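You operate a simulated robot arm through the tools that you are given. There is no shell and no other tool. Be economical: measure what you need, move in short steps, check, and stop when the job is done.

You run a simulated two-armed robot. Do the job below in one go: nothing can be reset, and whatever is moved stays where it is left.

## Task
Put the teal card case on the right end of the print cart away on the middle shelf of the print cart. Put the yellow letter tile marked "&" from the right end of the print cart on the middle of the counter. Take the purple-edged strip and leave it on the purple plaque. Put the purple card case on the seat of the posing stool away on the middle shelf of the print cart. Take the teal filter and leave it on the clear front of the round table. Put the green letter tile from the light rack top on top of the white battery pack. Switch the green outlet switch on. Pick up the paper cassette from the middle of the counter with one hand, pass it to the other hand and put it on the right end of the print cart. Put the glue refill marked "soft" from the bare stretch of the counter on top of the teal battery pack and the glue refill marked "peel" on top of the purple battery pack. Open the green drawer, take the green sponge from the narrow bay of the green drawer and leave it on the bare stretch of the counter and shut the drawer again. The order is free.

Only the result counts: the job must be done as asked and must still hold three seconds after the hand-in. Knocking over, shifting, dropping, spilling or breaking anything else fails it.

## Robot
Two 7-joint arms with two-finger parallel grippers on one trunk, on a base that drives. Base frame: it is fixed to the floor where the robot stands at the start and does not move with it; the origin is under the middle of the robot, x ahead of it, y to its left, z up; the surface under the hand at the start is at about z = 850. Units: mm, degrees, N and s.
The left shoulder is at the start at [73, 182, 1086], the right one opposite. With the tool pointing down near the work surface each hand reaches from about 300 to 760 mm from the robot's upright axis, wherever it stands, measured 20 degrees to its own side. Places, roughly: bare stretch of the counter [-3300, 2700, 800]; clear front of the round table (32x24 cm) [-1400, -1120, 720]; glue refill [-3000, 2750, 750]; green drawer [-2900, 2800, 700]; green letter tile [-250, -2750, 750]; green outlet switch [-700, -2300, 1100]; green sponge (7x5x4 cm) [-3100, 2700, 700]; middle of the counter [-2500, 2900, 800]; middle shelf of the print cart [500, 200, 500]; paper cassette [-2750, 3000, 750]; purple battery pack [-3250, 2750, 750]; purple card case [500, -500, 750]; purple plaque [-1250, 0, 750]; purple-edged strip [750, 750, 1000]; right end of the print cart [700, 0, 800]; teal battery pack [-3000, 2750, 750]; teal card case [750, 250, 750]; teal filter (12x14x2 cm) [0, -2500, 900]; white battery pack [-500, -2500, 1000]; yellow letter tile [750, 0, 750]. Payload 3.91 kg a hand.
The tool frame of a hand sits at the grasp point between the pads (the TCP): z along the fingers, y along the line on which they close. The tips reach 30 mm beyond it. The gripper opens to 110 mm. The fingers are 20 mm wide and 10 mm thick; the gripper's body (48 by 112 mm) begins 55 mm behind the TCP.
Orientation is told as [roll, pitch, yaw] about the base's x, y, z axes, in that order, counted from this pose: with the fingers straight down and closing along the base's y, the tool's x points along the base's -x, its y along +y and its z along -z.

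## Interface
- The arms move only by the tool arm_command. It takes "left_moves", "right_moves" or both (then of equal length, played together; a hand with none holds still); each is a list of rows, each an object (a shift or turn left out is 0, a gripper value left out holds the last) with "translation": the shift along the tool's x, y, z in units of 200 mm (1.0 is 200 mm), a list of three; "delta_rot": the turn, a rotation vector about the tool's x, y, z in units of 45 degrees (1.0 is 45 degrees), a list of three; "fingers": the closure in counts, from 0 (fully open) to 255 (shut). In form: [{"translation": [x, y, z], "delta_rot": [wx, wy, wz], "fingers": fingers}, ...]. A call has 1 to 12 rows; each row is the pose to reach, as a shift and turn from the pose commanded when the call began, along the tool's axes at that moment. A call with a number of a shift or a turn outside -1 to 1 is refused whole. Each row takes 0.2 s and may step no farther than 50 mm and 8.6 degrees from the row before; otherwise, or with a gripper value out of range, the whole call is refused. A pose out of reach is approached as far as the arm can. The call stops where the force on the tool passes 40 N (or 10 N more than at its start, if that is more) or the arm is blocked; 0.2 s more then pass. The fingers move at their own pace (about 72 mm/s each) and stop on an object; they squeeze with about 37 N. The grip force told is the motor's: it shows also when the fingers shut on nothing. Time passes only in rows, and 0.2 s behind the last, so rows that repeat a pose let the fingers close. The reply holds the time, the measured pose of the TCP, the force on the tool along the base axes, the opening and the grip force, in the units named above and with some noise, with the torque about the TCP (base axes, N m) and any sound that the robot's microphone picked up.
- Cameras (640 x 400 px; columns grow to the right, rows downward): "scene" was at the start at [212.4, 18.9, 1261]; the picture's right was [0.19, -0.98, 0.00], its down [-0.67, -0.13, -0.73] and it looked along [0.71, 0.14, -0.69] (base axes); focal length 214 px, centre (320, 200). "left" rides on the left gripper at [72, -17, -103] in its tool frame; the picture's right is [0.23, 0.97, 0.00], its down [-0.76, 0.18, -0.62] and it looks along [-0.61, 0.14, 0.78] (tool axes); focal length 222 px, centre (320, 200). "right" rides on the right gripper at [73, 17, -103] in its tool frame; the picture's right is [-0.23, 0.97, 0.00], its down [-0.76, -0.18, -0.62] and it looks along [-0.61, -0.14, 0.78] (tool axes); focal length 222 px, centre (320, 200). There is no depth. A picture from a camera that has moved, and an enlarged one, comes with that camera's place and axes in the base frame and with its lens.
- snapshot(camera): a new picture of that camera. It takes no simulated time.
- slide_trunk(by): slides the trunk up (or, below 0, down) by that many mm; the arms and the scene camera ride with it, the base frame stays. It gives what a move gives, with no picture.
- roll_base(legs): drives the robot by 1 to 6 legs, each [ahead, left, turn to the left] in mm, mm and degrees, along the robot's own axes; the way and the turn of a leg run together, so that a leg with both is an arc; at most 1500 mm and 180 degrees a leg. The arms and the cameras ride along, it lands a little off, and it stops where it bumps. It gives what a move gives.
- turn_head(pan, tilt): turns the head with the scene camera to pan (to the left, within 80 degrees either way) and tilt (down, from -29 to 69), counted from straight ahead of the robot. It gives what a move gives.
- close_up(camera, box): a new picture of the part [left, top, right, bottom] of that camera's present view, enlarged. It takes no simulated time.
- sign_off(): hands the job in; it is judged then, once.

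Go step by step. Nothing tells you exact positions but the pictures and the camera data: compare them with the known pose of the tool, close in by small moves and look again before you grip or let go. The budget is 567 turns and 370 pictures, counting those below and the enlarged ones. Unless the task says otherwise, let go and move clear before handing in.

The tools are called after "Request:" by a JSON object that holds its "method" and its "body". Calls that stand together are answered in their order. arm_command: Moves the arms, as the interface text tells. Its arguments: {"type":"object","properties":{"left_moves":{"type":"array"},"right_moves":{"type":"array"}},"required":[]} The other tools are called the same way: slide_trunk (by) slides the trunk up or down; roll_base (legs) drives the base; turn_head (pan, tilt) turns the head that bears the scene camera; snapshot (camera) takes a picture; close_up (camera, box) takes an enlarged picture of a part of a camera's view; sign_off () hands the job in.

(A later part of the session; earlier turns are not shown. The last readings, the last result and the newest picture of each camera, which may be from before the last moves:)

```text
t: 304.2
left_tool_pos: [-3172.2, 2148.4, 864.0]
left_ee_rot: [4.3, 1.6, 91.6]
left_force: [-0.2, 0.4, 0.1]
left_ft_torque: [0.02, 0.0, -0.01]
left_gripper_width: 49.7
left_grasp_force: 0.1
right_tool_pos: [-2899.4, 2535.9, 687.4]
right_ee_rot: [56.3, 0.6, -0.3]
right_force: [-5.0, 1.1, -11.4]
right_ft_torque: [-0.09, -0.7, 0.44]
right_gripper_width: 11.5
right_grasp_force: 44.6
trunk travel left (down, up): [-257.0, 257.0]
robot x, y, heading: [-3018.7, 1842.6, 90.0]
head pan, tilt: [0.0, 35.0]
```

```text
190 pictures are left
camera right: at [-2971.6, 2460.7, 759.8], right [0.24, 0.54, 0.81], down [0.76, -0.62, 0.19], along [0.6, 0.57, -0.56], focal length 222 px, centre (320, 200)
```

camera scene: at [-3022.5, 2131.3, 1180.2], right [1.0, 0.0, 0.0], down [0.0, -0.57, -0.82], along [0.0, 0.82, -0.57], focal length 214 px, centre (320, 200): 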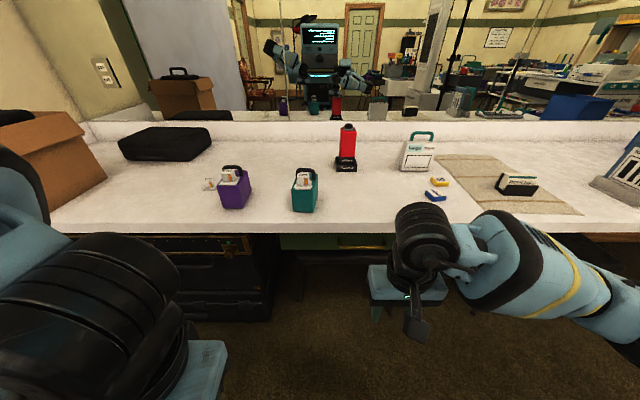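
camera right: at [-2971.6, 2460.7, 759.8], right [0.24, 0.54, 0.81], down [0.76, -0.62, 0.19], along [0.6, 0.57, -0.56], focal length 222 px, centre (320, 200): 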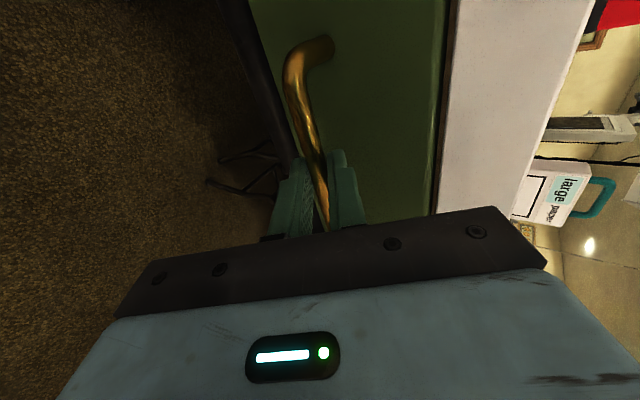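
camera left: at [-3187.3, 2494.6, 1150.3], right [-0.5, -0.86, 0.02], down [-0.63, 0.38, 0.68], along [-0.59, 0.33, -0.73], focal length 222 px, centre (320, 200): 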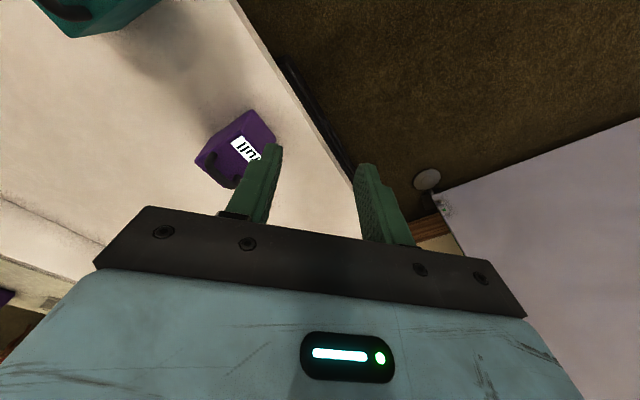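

The drawer follows. Pull on.

Request:
{"method": "roll_base", "body": {"legs": [[-170, 0, 0]]}}

Request:
{"method": "turn_head", "body": {"pan": 5, "tilt": 50}}

Request:
{"method": "snapshot", "body": {"camera": "scene"}}

Request:
{"method": "close_up", "body": {"camera": "scene", "box": [220, 100, 440, 237]}}

```text
t: 305.6
left_tool_pos: [-3172.4, 1977.5, 864.7]
left_ee_rot: [4.3, 1.5, 91.6]
left_force: [-0.3, -0.5, 0.4]
left_ft_torque: [-0.02, -0.02, -0.01]
left_gripper_width: 49.4
left_grasp_force: 0.0
right_tool_pos: [-2899.5, 2364.6, 688.9]
right_ee_rot: [56.5, 0.4, -0.3]
right_force: [2.4, 1.7, -3.6]
right_ft_torque: [-0.02, -0.79, 0.44]
right_gripper_width: 11.7
right_grasp_force: 45.7
trunk travel left (down, up): [-257.0, 257.0]
robot x, y, heading: [-3021.0, 1674.1, 89.5]
head pan, tilt: [0.0, 35.0]
```

```text
t: 306.4
left_tool_pos: [-3173.1, 1977.7, 863.8]
left_ee_rot: [4.3, 1.5, 91.7]
left_force: [0.1, 0.4, -0.5]
left_ft_torque: [-0.02, -0.04, 0.0]
left_gripper_width: 49.4
left_grasp_force: 0.0
right_tool_pos: [-2899.5, 2363.8, 688.3]
right_ee_rot: [56.6, 0.5, -0.3]
right_force: [1.4, -0.2, -1.1]
right_ft_torque: [0.02, -0.68, 0.58]
right_gripper_width: 12.2
right_grasp_force: 45.1
trunk travel left (down, up): [-257.0, 257.0]
robot x, y, heading: [-3024.0, 1672.3, 89.8]
head pan, tilt: [5.0, 50.0]
```

```text
189 pictures are left
camera scene: at [-3029.6, 1909.2, 1158.5], right [1.0, 0.09, 0.0], down [0.07, -0.76, -0.64], along [-0.06, 0.64, -0.77], focal length 214 px, centre (320, 200)
```

scene: 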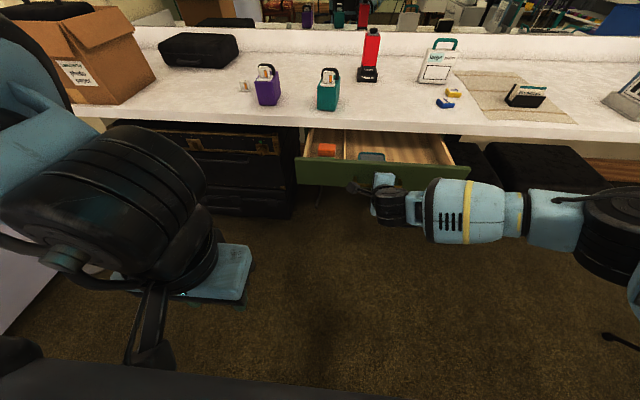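

```text
2.91 times, centred on (330, 168) of scene
camera zoom: at [-3029.6, 1909.2, 1158.5], right [1.0, 0.09, 0.0], down [0.07, -0.76, -0.64], along [-0.06, 0.64, -0.77], focal length 624 px, centre (291, 292)
```

zoom: 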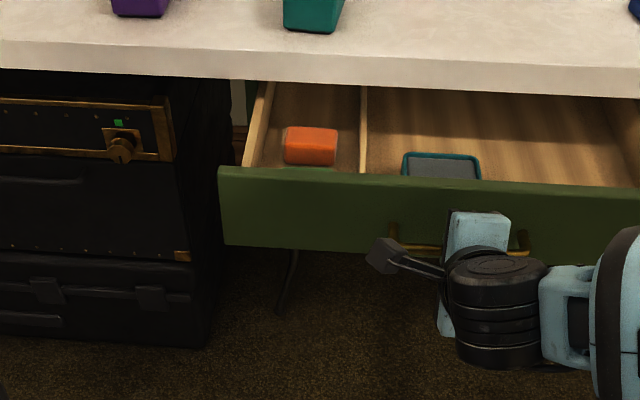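

The narrow bay is on the left with an orange item; the green one is likely hidden behind the front. I let go, back the hand off, and look from higher.

Request:
{"method": "arm_command", "body": {"right_moves": [{"fingers": 130}, {"fingers": 130}, {"fingers": 130}, {"translation": [0, 0, -0.2]}, {"translation": [0, 0, -0.4]}, {"translation": [-0.05, 0.1, -0.55]}]}}

Request:
{"method": "slide_trunk", "body": {"by": 240}}

Request:
{"method": "turn_head", "body": {"pan": 8, "tilt": 50}}

Request:
{"method": "snapshot", "body": {"camera": "scene"}}

Request:
{"method": "close_up", "body": {"camera": "scene", "box": [220, 130, 440, 267]}}

```text
t: 307.8
left_tool_pos: [-3173.1, 1977.9, 864.5]
left_ee_rot: [4.2, 1.5, 91.6]
left_force: [-0.6, 0.8, -1.1]
left_ft_torque: [0.01, -0.03, -0.01]
left_gripper_width: 49.6
left_grasp_force: 0.1
right_tool_pos: [-2888.4, 2283.5, 765.8]
right_ee_rot: [56.6, 0.5, -0.3]
right_force: [-0.3, -0.2, 0.0]
right_ft_torque: [-0.01, -0.02, -0.03]
right_gripper_width: 53.9
right_grasp_force: 0.1
trunk travel left (down, up): [-257.0, 257.0]
robot x, y, heading: [-3022.6, 1671.0, 90.3]
head pan, tilt: [5.0, 50.0]
```

```text
t: 310.3
left_tool_pos: [-3171.3, 1977.7, 1104.1]
left_ee_rot: [4.4, 1.6, 91.6]
left_force: [-0.1, 0.2, -0.3]
left_ft_torque: [-0.05, 0.0, -0.01]
left_gripper_width: 49.5
left_grasp_force: 0.1
right_tool_pos: [-2889.4, 2283.9, 1004.3]
right_ee_rot: [56.5, 0.5, -0.4]
right_force: [0.2, -0.3, 0.0]
right_ft_torque: [0.03, 0.01, 0.01]
right_gripper_width: 54.1
right_grasp_force: 0.0
trunk travel left (down, up): [-497.0, 17.0]
robot x, y, heading: [-3020.2, 1673.1, 89.8]
head pan, tilt: [5.0, 50.0]
```

```text
t: 310.9
left_tool_pos: [-3172.2, 1977.9, 1105.2]
left_ee_rot: [4.4, 1.4, 91.5]
left_force: [0.9, -0.3, -0.2]
left_ft_torque: [0.0, -0.02, 0.02]
left_gripper_width: 49.5
left_grasp_force: 0.1
right_tool_pos: [-2887.1, 2284.3, 1006.2]
right_ee_rot: [56.6, 0.5, -0.2]
right_force: [-0.1, -0.1, 0.8]
right_ft_torque: [-0.01, -0.01, 0.01]
right_gripper_width: 53.7
right_grasp_force: 0.1
trunk travel left (down, up): [-497.0, 17.0]
robot x, y, heading: [-3021.0, 1670.0, 90.1]
head pan, tilt: [8.0, 50.0]
```

```text
187 pictures are left
camera scene: at [-3033.6, 1785.6, 1423.3], right [0.99, 0.14, 0.0], down [0.11, -0.76, -0.64], along [-0.09, 0.64, -0.77], focal length 214 px, centre (320, 200)
```

scene: 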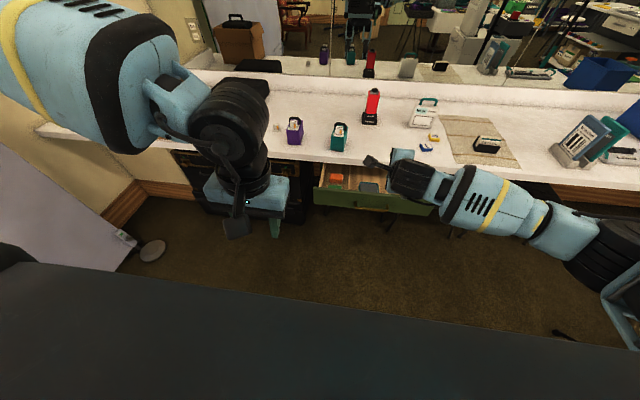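

```text
2.91 times, centred on (330, 198) of scene
camera zoom: at [-3033.6, 1785.6, 1423.3], right [0.99, 0.14, 0.0], down [0.11, -0.76, -0.64], along [-0.09, 0.64, -0.77], focal length 624 px, centre (291, 204)
```

zoom: 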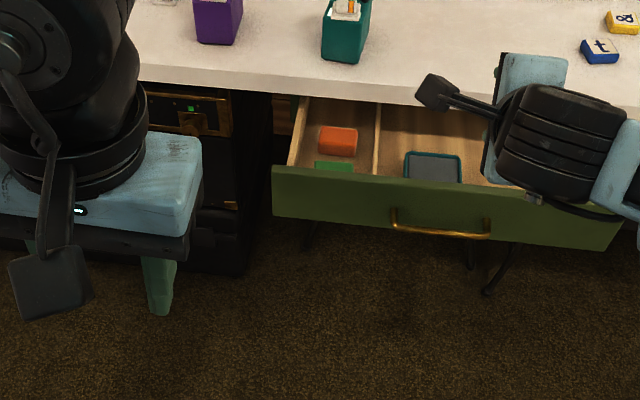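

The green sponge sits in the narrow bay just behind the front, near [-3059,2455]. I restore the right hand, level the left, and drive closer.

Request:
{"method": "arm_command", "body": {"right_moves": [{"translation": [0, 0, -0.1], "delta_rot": [0.18, 0, 0]}, {"translation": [0, 0, -0.2], "delta_rot": [0.36, 0, 0]}, {"translation": [0, 0, -0.3], "delta_rot": [0.54, 0, 0]}, {"translation": [0, 0, -0.4], "delta_rot": [0.72, 0, 0]}, {"translation": [0, 0, -0.5], "delta_rot": [0.9, 0, 0]}, {"translation": [0, 0, -0.5], "delta_rot": [1, 0, 0]}], "left_moves": [{"translation": [-0.2, 0, 0], "delta_rot": [0.05, 0, 0]}, {"translation": [-0.4, 0, 0], "delta_rot": [0.1, 0, 0]}, {"translation": [-0.6, 0, 0], "delta_rot": [0.1, 0, 0]}, {"translation": [-0.7, 0, 0], "delta_rot": [0.1, 0, 0]}, {"translation": [-0.7, 0, 0], "delta_rot": [0.1, 0, 0]}, {"translation": [-0.7, 0, 0], "delta_rot": [0.1, 0, 0]}]}}

Request:
{"method": "arm_command", "body": {"right_moves": [{"delta_rot": [0.17, 0, 0]}, {"delta_rot": [0.255, 0, 0]}, {"delta_rot": [0.255, 0, -0.0]}]}}

Request:
{"method": "arm_command", "body": {"right_moves": [{"delta_rot": [0, 0, -0.18]}, {"delta_rot": [0, 0, -0.36]}, {"delta_rot": [0, 0, -0.54]}, {"delta_rot": [0, 0, -0.72]}, {"delta_rot": [0, 0, -0.9]}, {"delta_rot": [0, 0, -1]}]}}

Request:
{"method": "arm_command", "body": {"right_moves": [{"delta_rot": [0, 0, -0.18]}, {"delta_rot": [0, 0, -0.36]}, {"delta_rot": [0, 0, -0.54]}, {"delta_rot": [0, 0, -0.72]}, {"delta_rot": [0, 0, -0.9]}, {"delta_rot": [0, 0, -1]}]}}

```text
t: 312.4
left_tool_pos: [-3178.1, 2118.0, 1100.4]
left_ee_rot: [-0.2, 1.5, 91.6]
left_force: [0.4, 0.2, 1.1]
left_ft_torque: [-0.02, -0.01, -0.02]
left_gripper_width: 49.7
left_grasp_force: 0.1
right_tool_pos: [-2889.3, 2201.1, 1060.2]
right_ee_rot: [11.2, 0.5, -0.3]
right_force: [0.4, -0.5, -0.4]
right_ft_torque: [0.0, -0.01, -0.02]
right_gripper_width: 54.1
right_grasp_force: 0.1
trunk travel left (down, up): [-497.0, 17.0]
robot x, y, heading: [-3018.9, 1670.3, 90.1]
head pan, tilt: [8.0, 50.0]
```

```text
t: 313.1
left_tool_pos: [-3177.1, 2116.3, 1099.8]
left_ee_rot: [-0.2, 1.5, 91.6]
left_force: [0.6, -0.1, 0.3]
left_ft_torque: [0.0, 0.03, 0.0]
left_gripper_width: 49.6
left_grasp_force: 0.0
right_tool_pos: [-2889.9, 2199.8, 1061.6]
right_ee_rot: [0.0, 0.6, -0.3]
right_force: [0.1, 0.7, 0.3]
right_ft_torque: [0.01, -0.01, -0.01]
right_gripper_width: 54.1
right_grasp_force: 0.0
trunk travel left (down, up): [-497.0, 17.0]
robot x, y, heading: [-3022.0, 1671.1, 90.0]
head pan, tilt: [8.0, 50.0]
```

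```text
t: 314.6
left_tool_pos: [-3177.9, 2117.7, 1099.5]
left_ee_rot: [-0.2, 1.4, 91.6]
left_force: [0.0, 0.3, -0.3]
left_ft_torque: [-0.01, -0.03, 0.03]
left_gripper_width: 49.6
left_grasp_force: 0.0
right_tool_pos: [-2889.6, 2201.0, 1060.6]
right_ee_rot: [0.4, 0.4, 45.0]
right_force: [-0.9, 0.2, -0.3]
right_ft_torque: [0.01, -0.01, 0.02]
right_gripper_width: 54.1
right_grasp_force: 0.1
trunk travel left (down, up): [-497.0, 17.0]
robot x, y, heading: [-3021.9, 1671.9, 90.0]
head pan, tilt: [8.0, 50.0]
```

```text
t: 315.9
left_tool_pos: [-3177.9, 2116.4, 1099.7]
left_ee_rot: [-0.2, 1.5, 91.6]
left_force: [0.5, 0.5, -0.7]
left_ft_torque: [0.0, 0.02, 0.0]
left_gripper_width: 49.6
left_grasp_force: 0.0
right_tool_pos: [-2889.5, 2200.4, 1061.0]
right_ee_rot: [0.5, -0.1, 89.9]
right_force: [-0.1, -0.4, 0.0]
right_ft_torque: [0.03, -0.02, -0.02]
right_gripper_width: 53.8
right_grasp_force: 0.1
trunk travel left (down, up): [-497.0, 17.0]
robot x, y, heading: [-3019.5, 1671.9, 90.2]
head pan, tilt: [8.0, 50.0]
```

Request:
{"method": "roll_base", "body": {"legs": [[185, -112, 0]]}}

Request:
{"method": "slide_trunk", "body": {"by": -140}}

Request:
{"method": "arm_command", "body": {"left_moves": [{"translation": [-0.2, 0, 0.05], "fingers": 0}, {"translation": [-0.4, 0, 0.1]}, {"translation": [-0.6, 0, 0.2]}, {"translation": [-0.72, 0, 0.3]}]}}

Request:
{"method": "snapshot", "body": {"camera": "left"}}

Request:
{"method": "snapshot", "body": {"camera": "scene"}}

```text
t: 317.6
left_tool_pos: [-3065.9, 2299.3, 1100.5]
left_ee_rot: [-0.2, 1.6, 91.6]
left_force: [-0.1, 0.8, 0.2]
left_ft_torque: [-0.02, 0.01, -0.02]
left_gripper_width: 49.6
left_grasp_force: 0.2
right_tool_pos: [-2778.1, 2383.2, 1061.5]
right_ee_rot: [0.5, 0.0, 89.8]
right_force: [0.4, 0.1, -0.3]
right_ft_torque: [0.02, -0.02, 0.01]
right_gripper_width: 53.7
right_grasp_force: 0.2
trunk travel left (down, up): [-497.0, 17.0]
robot x, y, heading: [-2910.5, 1856.3, 89.9]
head pan, tilt: [8.0, 50.0]
```

```text
t: 319.3
left_tool_pos: [-3066.3, 2299.2, 961.0]
left_ee_rot: [-0.3, 1.4, 91.7]
left_force: [-0.3, 0.8, -1.2]
left_ft_torque: [-0.02, 0.01, 0.01]
left_gripper_width: 49.5
left_grasp_force: 0.2
right_tool_pos: [-2778.6, 2383.0, 920.9]
right_ee_rot: [0.4, -0.1, 89.8]
right_force: [-0.6, -0.4, -0.6]
right_ft_torque: [0.0, 0.01, 0.02]
right_gripper_width: 54.0
right_grasp_force: 0.1
trunk travel left (down, up): [-357.0, 157.0]
robot x, y, heading: [-2912.6, 1852.4, 89.9]
head pan, tilt: [8.0, 50.0]
```

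```text
t: 320.3
left_tool_pos: [-3081.3, 2410.7, 922.4]
left_ee_rot: [-0.2, 1.4, 91.8]
left_force: [-0.2, 0.5, 0.2]
left_ft_torque: [-0.02, 0.02, 0.03]
left_gripper_width: 110.2
left_grasp_force: 0.0
left hand out of reach, approached as far as the arm can: row 3, 4
right_tool_pos: [-2777.9, 2383.6, 920.2]
right_ee_rot: [0.4, 0.0, 89.8]
right_force: [0.0, 0.2, 0.5]
right_ft_torque: [0.0, 0.01, -0.02]
right_gripper_width: 54.1
right_grasp_force: 0.1
trunk travel left (down, up): [-357.0, 157.0]
robot x, y, heading: [-2912.6, 1854.2, 90.0]
head pan, tilt: [8.0, 50.0]
```

```text
185 pictures are left
camera left: at [-3060.5, 2342.1, 1025.9], right [-0.97, -0.26, 0.0], down [-0.2, 0.77, 0.6], along [-0.16, 0.58, -0.8], focal length 222 px, centre (320, 200)
```

left: 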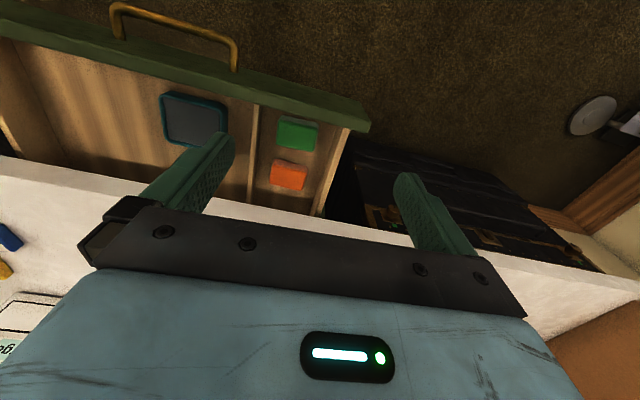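

```text
184 pictures are left
camera scene: at [-2922.4, 2063.7, 1259.5], right [0.99, 0.14, 0.0], down [0.11, -0.76, -0.64], along [-0.09, 0.64, -0.77], focal length 214 px, centre (320, 200)
```

scene: 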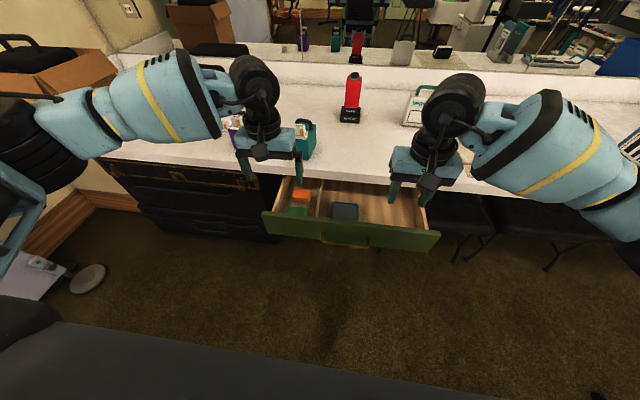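

Request:
{"method": "arm_command", "body": {"left_moves": [{"translation": [-0.0, -0.05, 0.15]}, {"translation": [-0.05, -0.1, 0.3]}, {"translation": [-0.1, -0.12, 0.45]}]}}

Request:
{"method": "snapshot", "body": {"camera": "left"}}

```text
t: 321.1
left_tool_pos: [-3086.0, 2417.1, 869.1]
left_ee_rot: [-0.2, 1.5, 91.7]
left_force: [0.3, 0.4, -0.2]
left_ft_torque: [0.02, -0.01, -0.02]
left_gripper_width: 110.0
left_grasp_force: 0.1
left hand out of reach, approached as far as the arm can: row 1, 2, 3
right_tool_pos: [-2778.0, 2383.5, 920.2]
right_ee_rot: [0.5, 0.0, 89.8]
right_force: [-0.2, 0.5, -0.1]
right_ft_torque: [-0.01, 0.02, -0.01]
right_gripper_width: 54.2
right_grasp_force: 0.1
trunk travel left (down, up): [-357.0, 157.0]
robot x, y, heading: [-2915.1, 1852.9, 90.0]
head pan, tilt: [8.0, 50.0]
```

```text
183 pictures are left
camera left: at [-3066.5, 2348.0, 972.9], right [-0.97, -0.26, 0.0], down [-0.2, 0.77, 0.6], along [-0.16, 0.58, -0.8], focal length 222 px, centre (320, 200)
```

left: 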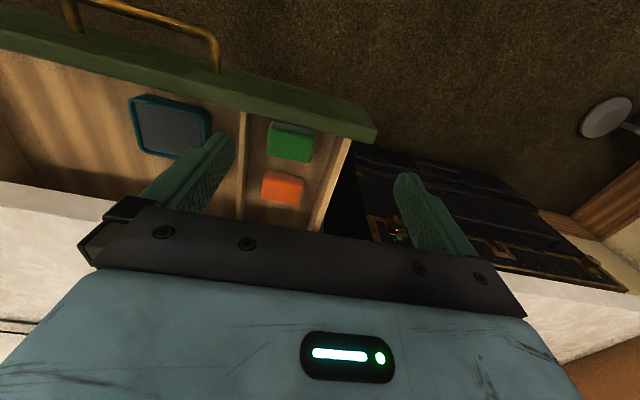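

I use the base to line up and the trunk to lower; right hand moves up and back out of the way first.

Request:
{"method": "arm_command", "body": {"right_moves": [{"translation": [0.1, 0, -0.15]}, {"translation": [0.25, 0, -0.3]}, {"translation": [0.4, 0, -0.45]}, {"translation": [0.5, 0, -0.6]}, {"translation": [0.5, 0, -0.8]}]}}

Request:
{"method": "roll_base", "body": {"legs": [[38, -29, 0]]}}

Request:
{"method": "slide_trunk", "body": {"by": -70}}

Request:
{"method": "snapshot", "body": {"camera": "left"}}

```text
t: 322.3
left_tool_pos: [-3085.6, 2414.7, 868.0]
left_ee_rot: [-0.2, 1.5, 91.8]
left_force: [-0.2, 0.4, -0.9]
left_ft_torque: [-0.01, 0.01, -0.02]
left_gripper_width: 109.9
left_grasp_force: 0.1
right_tool_pos: [-2778.4, 2284.0, 1082.7]
right_ee_rot: [0.5, 0.0, 89.8]
right_force: [0.8, 0.1, -0.2]
right_ft_torque: [-0.02, 0.03, 0.0]
right_gripper_width: 53.9
right_grasp_force: 0.0
trunk travel left (down, up): [-357.0, 157.0]
robot x, y, heading: [-2914.2, 1854.4, 89.8]
head pan, tilt: [8.0, 50.0]
```

```text
t: 323.2
left_tool_pos: [-3057.6, 2454.3, 867.7]
left_ee_rot: [-0.1, 1.5, 91.8]
left_force: [-0.3, -0.2, 0.8]
left_ft_torque: [0.03, 0.01, 0.02]
left_gripper_width: 109.9
left_grasp_force: 0.2
right_tool_pos: [-2748.8, 2320.8, 1080.8]
right_ee_rot: [0.6, -0.1, 89.9]
right_force: [0.6, 0.5, -0.4]
right_ft_torque: [-0.02, 0.01, 0.02]
right_gripper_width: 53.8
right_grasp_force: 0.0
trunk travel left (down, up): [-357.0, 157.0]
robot x, y, heading: [-2885.2, 1892.6, 90.1]
head pan, tilt: [8.0, 50.0]
```

```text
t: 324.3
left_tool_pos: [-3056.6, 2452.4, 799.2]
left_ee_rot: [-0.3, 1.6, 91.7]
left_force: [-0.2, -1.3, -0.8]
left_ft_torque: [-0.02, 0.0, 0.02]
left_gripper_width: 110.0
left_grasp_force: 0.1
right_tool_pos: [-2748.9, 2321.1, 1011.1]
right_ee_rot: [0.4, -0.1, 89.8]
right_force: [0.2, -0.4, 0.9]
right_ft_torque: [0.04, 0.0, -0.01]
right_gripper_width: 53.7
right_grasp_force: 0.0
trunk travel left (down, up): [-287.0, 227.0]
robot x, y, heading: [-2885.3, 1891.7, 89.9]
head pan, tilt: [8.0, 50.0]
```

```text
182 pictures are left
camera left: at [-3037.7, 2385.1, 903.3], right [-0.97, -0.26, 0.0], down [-0.2, 0.77, 0.6], along [-0.16, 0.58, -0.8], focal length 222 px, centre (320, 200)
```

left: 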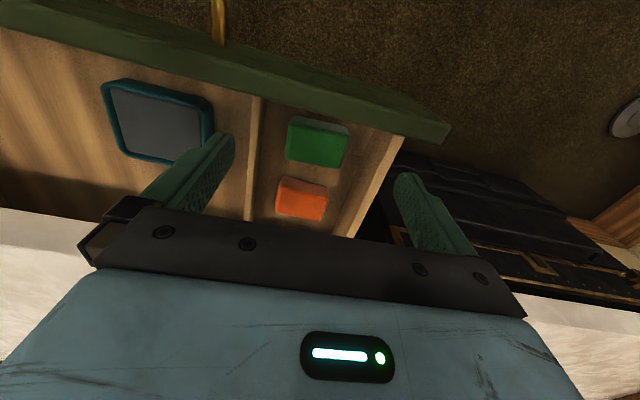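

Request:
{"method": "arm_command", "body": {"left_moves": [{"fingers": 55}, {"fingers": 55}]}}

Request:
{"method": "slide_trunk", "body": {"by": -35}}

Request:
{"method": "snapshot", "body": {"camera": "left"}}

Request:
{"method": "close_up", "body": {"camera": "scene", "box": [200, 130, 440, 280]}}

```text
t: 324.9
left_tool_pos: [-3057.2, 2452.8, 798.3]
left_ee_rot: [-0.2, 1.6, 91.7]
left_force: [0.0, 0.0, 0.2]
left_ft_torque: [0.03, 0.0, 0.0]
left_gripper_width: 86.4
left_grasp_force: 0.0
right_tool_pos: [-2748.9, 2320.8, 1011.8]
right_ee_rot: [0.6, 0.1, 89.9]
right_force: [-0.5, 0.3, -0.1]
right_ft_torque: [0.01, 0.01, 0.0]
right_gripper_width: 53.9
right_grasp_force: 0.1
trunk travel left (down, up): [-287.0, 227.0]
robot x, y, heading: [-2881.2, 1892.8, 89.9]
head pan, tilt: [8.0, 50.0]
```

```text
t: 325.7
left_tool_pos: [-3057.4, 2452.9, 763.6]
left_ee_rot: [-0.2, 1.6, 91.8]
left_force: [-0.1, -0.5, 0.2]
left_ft_torque: [0.02, 0.01, 0.03]
left_gripper_width: 86.1
left_grasp_force: 0.1
right_tool_pos: [-2749.2, 2320.4, 978.1]
right_ee_rot: [0.4, 0.0, 89.8]
right_force: [-0.3, -0.6, -0.2]
right_ft_torque: [0.01, 0.01, 0.01]
right_gripper_width: 53.6
right_grasp_force: 0.0
trunk travel left (down, up): [-252.0, 262.0]
robot x, y, heading: [-2881.6, 1895.5, 90.1]
head pan, tilt: [8.0, 50.0]
```

```text
181 pictures are left
camera left: at [-3037.7, 2385.0, 868.2], right [-0.97, -0.26, 0.0], down [-0.2, 0.77, 0.6], along [-0.16, 0.58, -0.8], focal length 222 px, centre (320, 200)
```

left: 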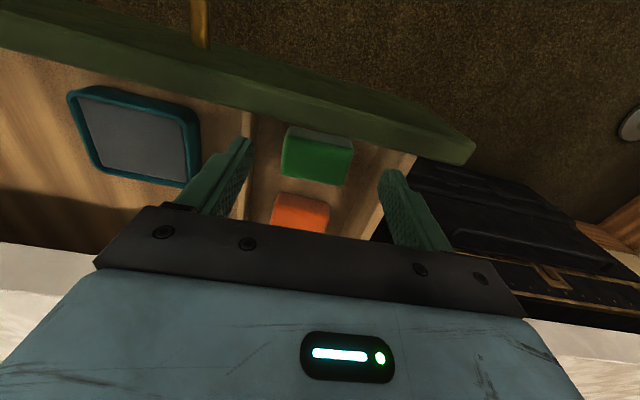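

```text
2.67 times, centred on (320, 205) of scene
camera zoom: at [-2893.9, 2129.7, 1153.4], right [0.99, 0.14, 0.0], down [0.11, -0.76, -0.64], along [-0.09, 0.64, -0.77], focal length 572 px, centre (320, 187)
```

zoom: 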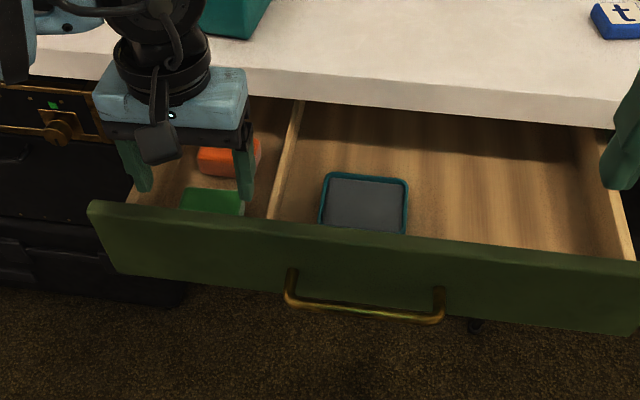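

Request:
{"method": "roll_base", "body": {"legs": [[6, -7, 0]]}}

Request:
{"method": "arm_command", "body": {"left_moves": [{"fingers": 63}, {"fingers": 63}]}}

Request:
{"method": "slide_trunk", "body": {"by": -30}}

Request:
{"method": "snapshot", "body": {"camera": "left"}}

Request:
{"method": "close_up", "body": {"camera": "scene", "box": [200, 130, 440, 280]}}

```text
t: 326.4
left_tool_pos: [-3050.7, 2459.0, 763.5]
left_ee_rot: [-0.1, 1.4, 91.6]
left_force: [0.6, -0.7, 0.0]
left_ft_torque: [0.0, 0.04, -0.02]
left_gripper_width: 86.3
left_grasp_force: 0.0
right_tool_pos: [-2741.2, 2327.2, 976.2]
right_ee_rot: [0.5, 0.0, 89.8]
right_force: [0.6, 0.6, -0.2]
right_ft_torque: [-0.03, 0.01, -0.02]
right_gripper_width: 54.1
right_grasp_force: 0.0
trunk travel left (down, up): [-252.0, 262.0]
robot x, y, heading: [-2872.3, 1896.9, 90.2]
head pan, tilt: [8.0, 50.0]
```

```text
t: 327.1
left_tool_pos: [-3052.0, 2459.1, 763.0]
left_ee_rot: [-0.2, 1.5, 91.7]
left_force: [0.8, 0.1, -0.3]
left_ft_torque: [0.02, 0.02, 0.02]
left_gripper_width: 82.8
left_grasp_force: 0.0
right_tool_pos: [-2741.5, 2326.4, 976.3]
right_ee_rot: [0.5, -0.1, 89.8]
right_force: [0.1, -0.3, 0.3]
right_ft_torque: [0.0, -0.02, 0.02]
right_gripper_width: 54.2
right_grasp_force: 0.0
trunk travel left (down, up): [-252.0, 262.0]
robot x, y, heading: [-2875.7, 1900.1, 90.2]
head pan, tilt: [8.0, 50.0]
```

```text
t: 327.8
left_tool_pos: [-3050.5, 2459.0, 733.5]
left_ee_rot: [-0.2, 1.4, 91.8]
left_force: [0.4, 0.5, 0.7]
left_ft_torque: [0.01, -0.04, 0.0]
left_gripper_width: 82.9
left_grasp_force: 0.0
right_tool_pos: [-2741.8, 2327.0, 947.3]
right_ee_rot: [0.4, -0.2, 89.8]
right_force: [0.4, 0.3, 0.1]
right_ft_torque: [0.04, 0.01, -0.01]
right_gripper_width: 53.7
right_grasp_force: 0.1
trunk travel left (down, up): [-222.0, 292.0]
robot x, y, heading: [-2877.4, 1898.8, 90.1]
head pan, tilt: [8.0, 50.0]
```

```text
179 pictures are left
camera left: at [-3030.8, 2390.9, 838.3], right [-0.97, -0.26, 0.0], down [-0.2, 0.77, 0.6], along [-0.16, 0.58, -0.8], focal length 222 px, centre (320, 200)
```

left: 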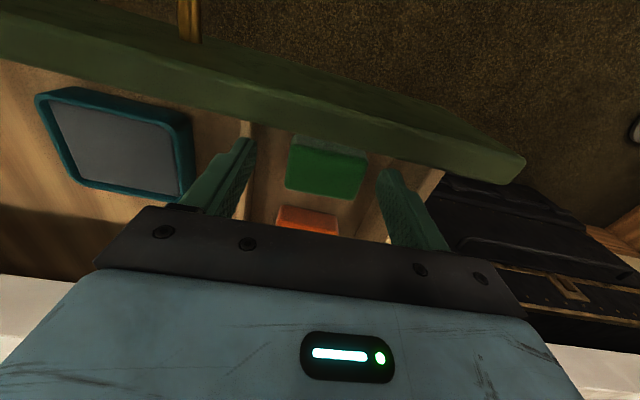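

```text
2.67 times, centred on (320, 205) of scene
camera zoom: at [-2887.0, 2145.3, 1121.6], right [0.99, 0.14, 0.0], down [0.11, -0.76, -0.64], along [-0.09, 0.64, -0.77], focal length 572 px, centre (320, 187)
```

zoom: 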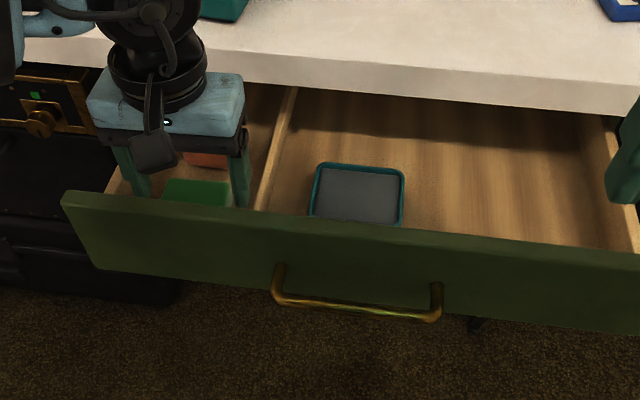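

Request:
{"method": "slide_trunk", "body": {"by": -18}}

Request:
{"method": "snapshot", "body": {"camera": "left"}}

```text
t: 328.4
left_tool_pos: [-3050.4, 2458.9, 716.7]
left_ee_rot: [-0.2, 1.6, 91.6]
left_force: [0.7, -0.3, -0.8]
left_ft_torque: [0.0, 0.0, -0.02]
left_gripper_width: 82.8
left_grasp_force: 0.1
right_tool_pos: [-2741.9, 2326.2, 929.2]
right_ee_rot: [0.6, -0.1, 89.7]
right_force: [0.0, -0.3, 0.0]
right_ft_torque: [-0.02, 0.04, 0.01]
right_gripper_width: 53.8
right_grasp_force: 0.1
trunk travel left (down, up): [-204.0, 310.0]
robot x, y, heading: [-2877.3, 1904.6, 90.4]
head pan, tilt: [8.0, 50.0]
```

```text
177 pictures are left
camera left: at [-3030.9, 2391.0, 820.3], right [-0.97, -0.26, 0.0], down [-0.2, 0.77, 0.6], along [-0.16, 0.58, -0.8], focal length 222 px, centre (320, 200)
```

left: 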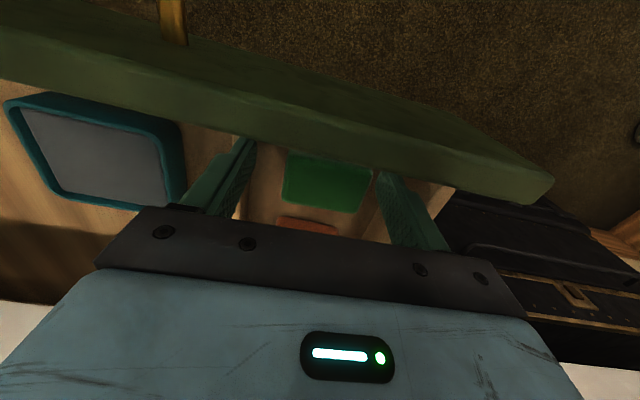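

Request:
{"method": "slide_trunk", "body": {"by": -8}}

Request:
{"method": "arm_command", "body": {"left_moves": [{"fingers": 150}, {"fingers": 255}, {"fingers": 255}, {"fingers": 255}, {"fingers": 255}]}}

Request:
{"method": "snapshot", "body": {"camera": "left"}}

```text
t: 329.0
left_tool_pos: [-3051.5, 2459.9, 711.5]
left_ee_rot: [-0.3, 0.9, 91.9]
left_force: [-6.1, 2.9, 29.2]
left_ft_torque: [0.34, -0.15, 0.15]
left_gripper_width: 83.0
left_grasp_force: 0.2
right_tool_pos: [-2742.0, 2326.3, 921.8]
right_ee_rot: [0.5, -0.1, 89.9]
right_force: [-0.1, 0.2, -0.4]
right_ft_torque: [-0.01, 0.04, 0.01]
right_gripper_width: 53.9
right_grasp_force: 0.1
trunk travel left (down, up): [-196.0, 318.0]
robot x, y, heading: [-2874.8, 1898.1, 90.1]
head pan, tilt: [8.0, 50.0]
```

```text
t: 329.6
left_tool_pos: [-3052.7, 2461.8, 710.9]
left_ee_rot: [0.0, 1.0, 92.0]
left_force: [-7.4, -0.3, 20.5]
left_ft_torque: [0.16, 0.87, 0.14]
left_gripper_width: 14.2
left_grasp_force: 7.2
right_tool_pos: [-2742.0, 2326.6, 920.8]
right_ee_rot: [0.8, 0.0, 89.8]
right_force: [0.4, -0.7, 0.6]
right_ft_torque: [-0.01, -0.01, 0.0]
right_gripper_width: 53.9
right_grasp_force: 0.0
trunk travel left (down, up): [-196.0, 318.0]
robot x, y, heading: [-2877.2, 1898.2, 90.0]
head pan, tilt: [8.0, 50.0]
stopped in row 3 (left hand): the force on the tool passed its limit at 42 N (the readings are from after the stop); the commanded pose is now the measured one
```

```text
176 pictures are left
camera left: at [-3032.5, 2392.6, 815.6], right [-0.97, -0.26, 0.0], down [-0.2, 0.77, 0.61], along [-0.16, 0.59, -0.79], focal length 222 px, centre (320, 200)
```

left: 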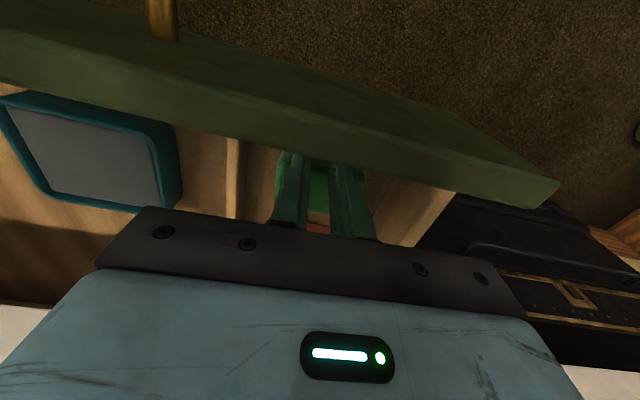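

Something's off; I raise slightly and look.

Request:
{"method": "slide_trunk", "body": {"by": 40}}

Request:
{"method": "close_up", "body": {"camera": "left", "box": [200, 80, 480, 255]}}

Request:
{"method": "close_up", "body": {"camera": "scene", "box": [200, 160, 340, 248]}}

```text
t: 330.5
left_tool_pos: [-3051.5, 2460.3, 748.7]
left_ee_rot: [-0.1, 1.4, 91.9]
left_force: [-0.1, 0.2, -0.7]
left_ft_torque: [-0.02, 0.01, 0.0]
left_gripper_width: 0.0
left_grasp_force: 36.7
right_tool_pos: [-2742.8, 2327.0, 960.2]
right_ee_rot: [0.5, -0.1, 89.9]
right_force: [0.8, 0.1, 0.3]
right_ft_torque: [0.0, -0.01, 0.03]
right_gripper_width: 53.9
right_grasp_force: 0.0
trunk travel left (down, up): [-236.0, 278.0]
robot x, y, heading: [-2877.0, 1899.4, 90.1]
head pan, tilt: [8.0, 50.0]
```

```text
2.29 times, centred on (340, 168) of left
camera zoom: at [-3032.1, 2392.2, 853.0], right [-0.97, -0.26, 0.01], down [-0.2, 0.77, 0.61], along [-0.16, 0.58, -0.8], focal length 508 px, centre (274, 274)
```

zoom: 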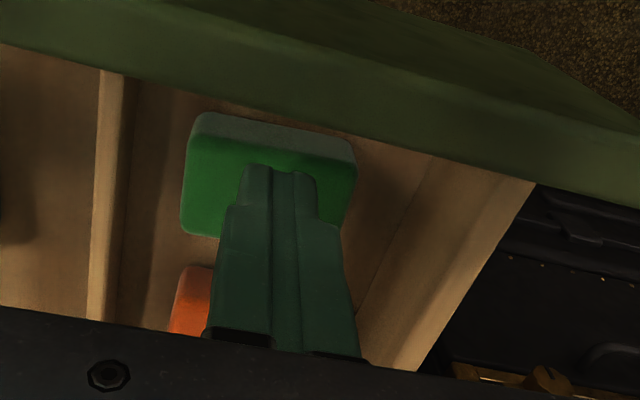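

```text
4.55 times, centred on (270, 204) of scene
camera zoom: at [-2887.3, 2141.3, 1136.4], right [0.99, 0.14, 0.0], down [0.11, -0.76, -0.64], along [-0.09, 0.64, -0.77], focal length 975 px, centre (547, 182)
```

zoom: 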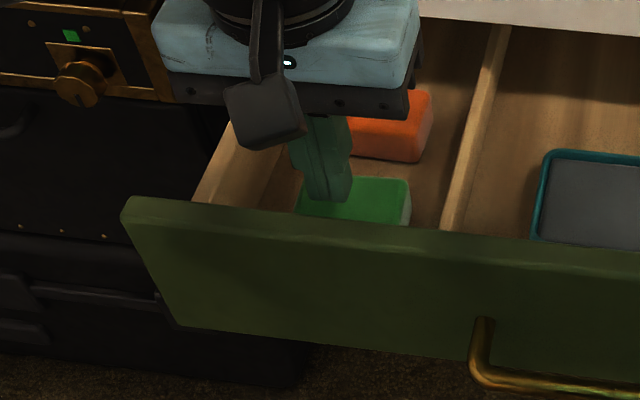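

The fingertip had touched the bay divider. I now set the opening to 76 mm, shift slightly, and go lower.

Request:
{"method": "arm_command", "body": {"left_moves": [{"fingers": 79}, {"fingers": 79}, {"fingers": 79}, {"fingers": 79}]}}

Request:
{"method": "roll_base", "body": {"legs": [[10, 4, 0]]}}

Request:
{"method": "close_up", "body": {"camera": "left", "box": [200, 80, 480, 255]}}

```text
t: 331.5
left_tool_pos: [-3051.7, 2458.6, 750.4]
left_ee_rot: [0.0, 1.2, 91.8]
left_force: [0.5, 0.3, -0.6]
left_ft_torque: [-0.01, 0.0, -0.01]
left_gripper_width: 75.8
left_grasp_force: 0.1
right_tool_pos: [-2743.6, 2327.4, 960.7]
right_ee_rot: [0.5, -0.1, 89.8]
right_force: [0.1, 1.0, 0.0]
right_ft_torque: [0.03, -0.01, 0.01]
right_gripper_width: 53.9
right_grasp_force: 0.2
trunk travel left (down, up): [-236.0, 278.0]
robot x, y, heading: [-2875.0, 1898.2, 90.2]
head pan, tilt: [8.0, 50.0]
```

```text
t: 332.2
left_tool_pos: [-3056.1, 2470.4, 749.3]
left_ee_rot: [-0.2, 1.3, 91.8]
left_force: [-0.1, 0.3, -0.5]
left_ft_torque: [0.0, 0.0, -0.01]
left_gripper_width: 75.9
left_grasp_force: 0.0
right_tool_pos: [-2746.5, 2337.1, 961.6]
right_ee_rot: [0.5, 0.0, 89.8]
right_force: [-0.6, -0.2, -1.3]
right_ft_torque: [-0.01, -0.04, 0.03]
right_gripper_width: 53.8
right_grasp_force: 0.0
trunk travel left (down, up): [-236.0, 278.0]
robot x, y, heading: [-2879.6, 1907.6, 90.2]
head pan, tilt: [8.0, 50.0]
```

```text
2.29 times, centred on (340, 168) of left
camera zoom: at [-3036.1, 2402.1, 853.5], right [-0.97, -0.26, 0.0], down [-0.2, 0.77, 0.61], along [-0.16, 0.58, -0.8], focal length 508 px, centre (274, 274)
```

zoom: 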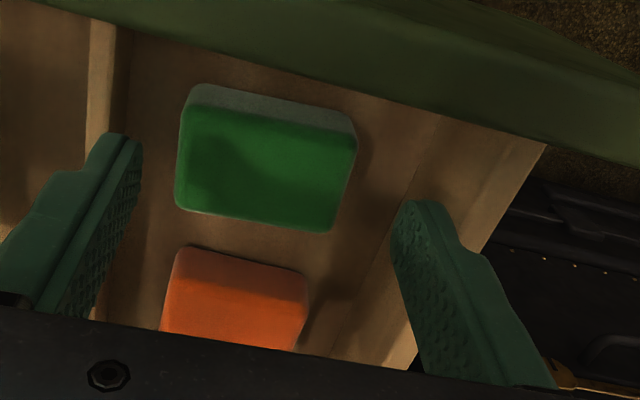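

Request:
{"method": "slide_trunk", "body": {"by": -35}}

Request:
{"method": "slide_trunk", "body": {"by": -15}}

Request:
{"method": "close_up", "body": {"camera": "left", "box": [200, 80, 480, 255]}}

```text
t: 333.0
left_tool_pos: [-3055.0, 2469.5, 715.2]
left_ee_rot: [-0.1, 1.2, 91.8]
left_force: [0.0, -1.2, 0.2]
left_ft_torque: [-0.03, -0.01, 0.02]
left_gripper_width: 76.1
left_grasp_force: 0.0
right_tool_pos: [-2746.4, 2335.0, 926.8]
right_ee_rot: [0.5, -0.1, 89.8]
right_force: [0.4, -0.8, 0.1]
right_ft_torque: [0.04, 0.04, 0.01]
right_gripper_width: 53.9
right_grasp_force: 0.1
trunk travel left (down, up): [-201.0, 313.0]
robot x, y, heading: [-2881.2, 1907.6, 90.1]
head pan, tilt: [8.0, 50.0]
```

```text
t: 333.6
left_tool_pos: [-3055.7, 2469.3, 699.9]
left_ee_rot: [0.0, 1.2, 91.8]
left_force: [-0.2, -0.3, -0.3]
left_ft_torque: [0.02, 0.02, 0.01]
left_gripper_width: 76.1
left_grasp_force: 0.1
right_tool_pos: [-2746.6, 2335.7, 912.3]
right_ee_rot: [0.5, -0.2, 89.8]
right_force: [-0.4, 0.8, 0.1]
right_ft_torque: [0.0, 0.0, -0.02]
right_gripper_width: 53.9
right_grasp_force: 0.0
trunk travel left (down, up): [-186.0, 328.0]
robot x, y, heading: [-2877.7, 1909.7, 90.0]
head pan, tilt: [8.0, 50.0]
```

```text
2.29 times, centred on (340, 168) of left
camera zoom: at [-3036.0, 2401.5, 804.1], right [-0.97, -0.26, 0.0], down [-0.2, 0.77, 0.61], along [-0.16, 0.59, -0.79], focal length 508 px, centre (274, 274)
```

zoom: 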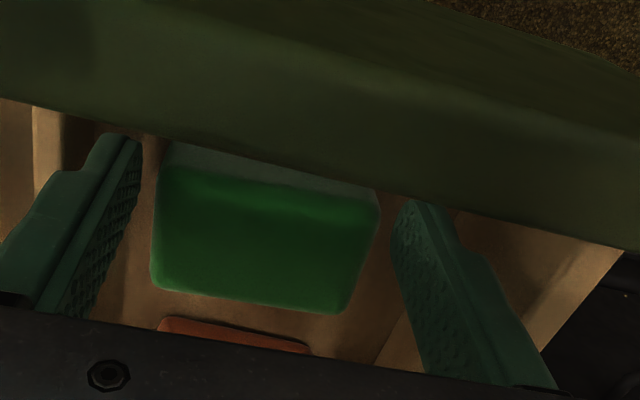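

Request:
{"method": "slide_trunk", "body": {"by": -12}}

Request:
{"method": "arm_command", "body": {"left_moves": [{"fingers": 255}, {"fingers": 255}, {"fingers": 255}, {"fingers": 255}]}}

```text
t: 334.2
left_tool_pos: [-3056.7, 2469.2, 687.5]
left_ee_rot: [-0.1, 1.2, 91.8]
left_force: [-0.5, 0.0, -0.2]
left_ft_torque: [0.04, 0.0, -0.02]
left_gripper_width: 76.0
left_grasp_force: 0.0
right_tool_pos: [-2746.3, 2335.4, 898.7]
right_ee_rot: [0.5, -0.1, 89.8]
right_force: [1.3, -0.8, 0.5]
right_ft_torque: [-0.02, 0.02, 0.0]
right_gripper_width: 54.0
right_grasp_force: 0.0
trunk travel left (down, up): [-174.0, 340.0]
robot x, y, heading: [-2878.7, 1908.5, 90.1]
head pan, tilt: [8.0, 50.0]
```

```text
t: 335.2
left_tool_pos: [-3055.8, 2469.8, 686.9]
left_ee_rot: [-0.1, 1.1, 91.8]
left_force: [0.0, -0.4, 4.0]
left_ft_torque: [-0.04, 0.09, 0.0]
left_gripper_width: 64.8
left_grasp_force: 36.9
right_tool_pos: [-2746.9, 2337.1, 898.3]
right_ee_rot: [0.5, -0.1, 89.8]
right_force: [1.3, 0.2, 0.7]
right_ft_torque: [0.01, -0.02, -0.01]
right_gripper_width: 53.7
right_grasp_force: 0.0
trunk travel left (down, up): [-174.0, 340.0]
robot x, y, heading: [-2877.5, 1906.1, 90.1]
head pan, tilt: [8.0, 50.0]
```

Sponge gripped. Lift it out, then close the drawer by pushing with the right hand.

Request:
{"method": "slide_trunk", "body": {"by": 170}}

Request:
{"method": "snapshot", "body": {"camera": "left"}}

Request:
{"method": "turn_head", "body": {"pan": -5, "tilt": 55}}

Request:
{"method": "snapshot", "body": {"camera": "scene"}}

```text
t: 337.1
left_tool_pos: [-3056.5, 2469.8, 856.7]
left_ee_rot: [0.1, 1.3, 91.8]
left_force: [-0.7, -0.5, -0.1]
left_ft_torque: [-0.06, 0.02, 0.0]
left_gripper_width: 64.7
left_grasp_force: 37.4
right_tool_pos: [-2747.2, 2335.4, 1068.1]
right_ee_rot: [0.5, -0.1, 89.8]
right_force: [-0.6, 0.6, -1.2]
right_ft_torque: [0.02, -0.02, 0.0]
right_gripper_width: 54.0
right_grasp_force: 0.1
trunk travel left (down, up): [-344.0, 170.0]
robot x, y, heading: [-2877.9, 1906.7, 90.1]
head pan, tilt: [8.0, 50.0]
```

```text
171 pictures are left
camera left: at [-3036.2, 2402.0, 961.3], right [-0.97, -0.26, 0.01], down [-0.2, 0.77, 0.61], along [-0.16, 0.58, -0.8], focal length 222 px, centre (320, 200)
```

left: 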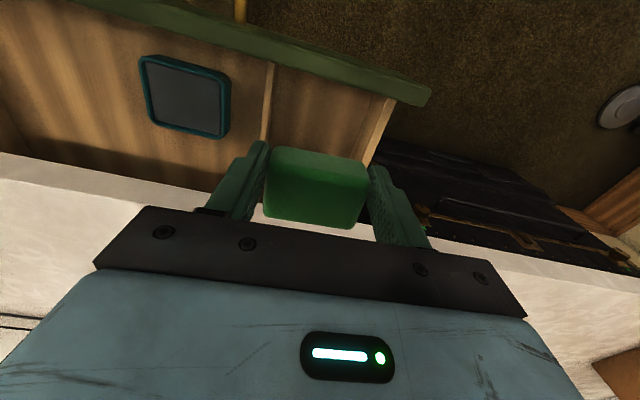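

```text
t: 337.9
left_tool_pos: [-3054.8, 2470.1, 857.6]
left_ee_rot: [-0.1, 1.2, 91.9]
left_force: [1.2, -0.5, 0.8]
left_ft_torque: [0.0, -0.01, 0.02]
left_gripper_width: 65.0
left_grasp_force: 36.8
right_tool_pos: [-2746.0, 2337.4, 1068.9]
right_ee_rot: [0.5, 0.0, 89.8]
right_force: [0.8, 0.4, -0.1]
right_ft_torque: [-0.02, 0.03, 0.0]
right_gripper_width: 54.1
right_grasp_force: 0.2
trunk travel left (down, up): [-344.0, 170.0]
robot x, y, heading: [-2880.0, 1908.9, 89.9]
head pan, tilt: [-5.0, 55.0]
```

```text
170 pictures are left
camera scene: at [-2874.3, 2116.4, 1239.5], right [1.0, -0.09, 0.0], down [-0.07, -0.82, -0.57], along [0.05, 0.57, -0.82], focal length 214 px, centre (320, 200)
```

scene: 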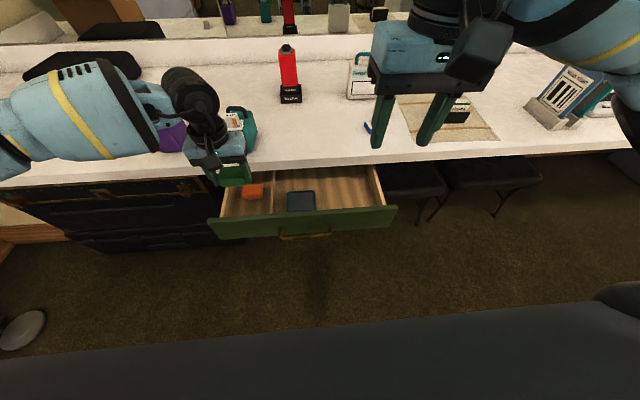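

Request:
{"method": "arm_command", "body": {"left_moves": [{"translation": [0.05, 0, -0.2]}, {"translation": [0.1, 0, -0.4]}, {"translation": [0.15, 0, -0.6]}, {"translation": [0.2, 0, -0.8]}, {"translation": [0.2, 0, -0.95]}], "right_moves": [{"translation": [0.05, 0.1, 0.2], "fingers": 255}, {"translation": [0.1, 0.2, 0.4]}, {"translation": [0.15, 0.3, 0.6]}, {"translation": [0.2, 0.4, 0.8]}, {"translation": [0.2, 0.5, 1.0]}]}}

Request:
{"method": "slide_trunk", "body": {"by": -90}}

Request:
{"method": "snapshot", "body": {"camera": "scene"}}

```text
t: 339.1
left_tool_pos: [-3054.3, 2435.3, 1047.4]
left_ee_rot: [0.1, 1.3, 91.9]
left_force: [-0.8, 0.5, -0.7]
left_ft_torque: [0.02, 0.05, -0.01]
left_gripper_width: 64.4
left_grasp_force: 37.4
right_tool_pos: [-2848.6, 2297.3, 870.0]
right_ee_rot: [0.7, 0.0, 89.7]
right_force: [0.1, 0.7, -0.4]
right_ft_torque: [-0.03, 0.02, 0.0]
right_gripper_width: 0.0
right_grasp_force: 36.5
trunk travel left (down, up): [-344.0, 170.0]
robot x, y, heading: [-2873.9, 1908.3, 90.0]
head pan, tilt: [-5.0, 55.0]
```

```text
t: 340.4
left_tool_pos: [-3054.8, 2433.6, 960.7]
left_ee_rot: [-0.1, 1.2, 91.8]
left_force: [0.4, 0.6, 0.8]
left_ft_torque: [0.01, -0.02, 0.0]
left_gripper_width: 64.8
left_grasp_force: 37.0
right_tool_pos: [-2847.5, 2296.8, 779.9]
right_ee_rot: [0.5, -0.1, 89.8]
right_force: [0.7, 0.5, 1.7]
right_ft_torque: [0.0, 0.06, 0.0]
right_gripper_width: 0.1
right_grasp_force: 37.1
trunk travel left (down, up): [-254.0, 260.0]
robot x, y, heading: [-2876.4, 1905.8, 90.2]
head pan, tilt: [-5.0, 55.0]
```

```text
169 pictures are left
camera scene: at [-2874.3, 2140.5, 1149.0], right [1.0, -0.09, 0.0], down [-0.07, -0.82, -0.57], along [0.05, 0.57, -0.82], focal length 214 px, centre (320, 200)
```

scene: 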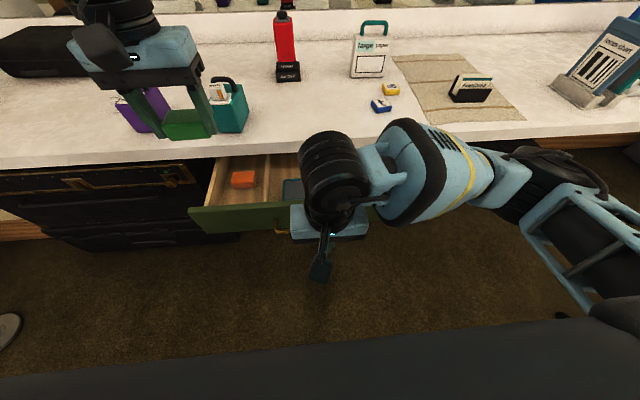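

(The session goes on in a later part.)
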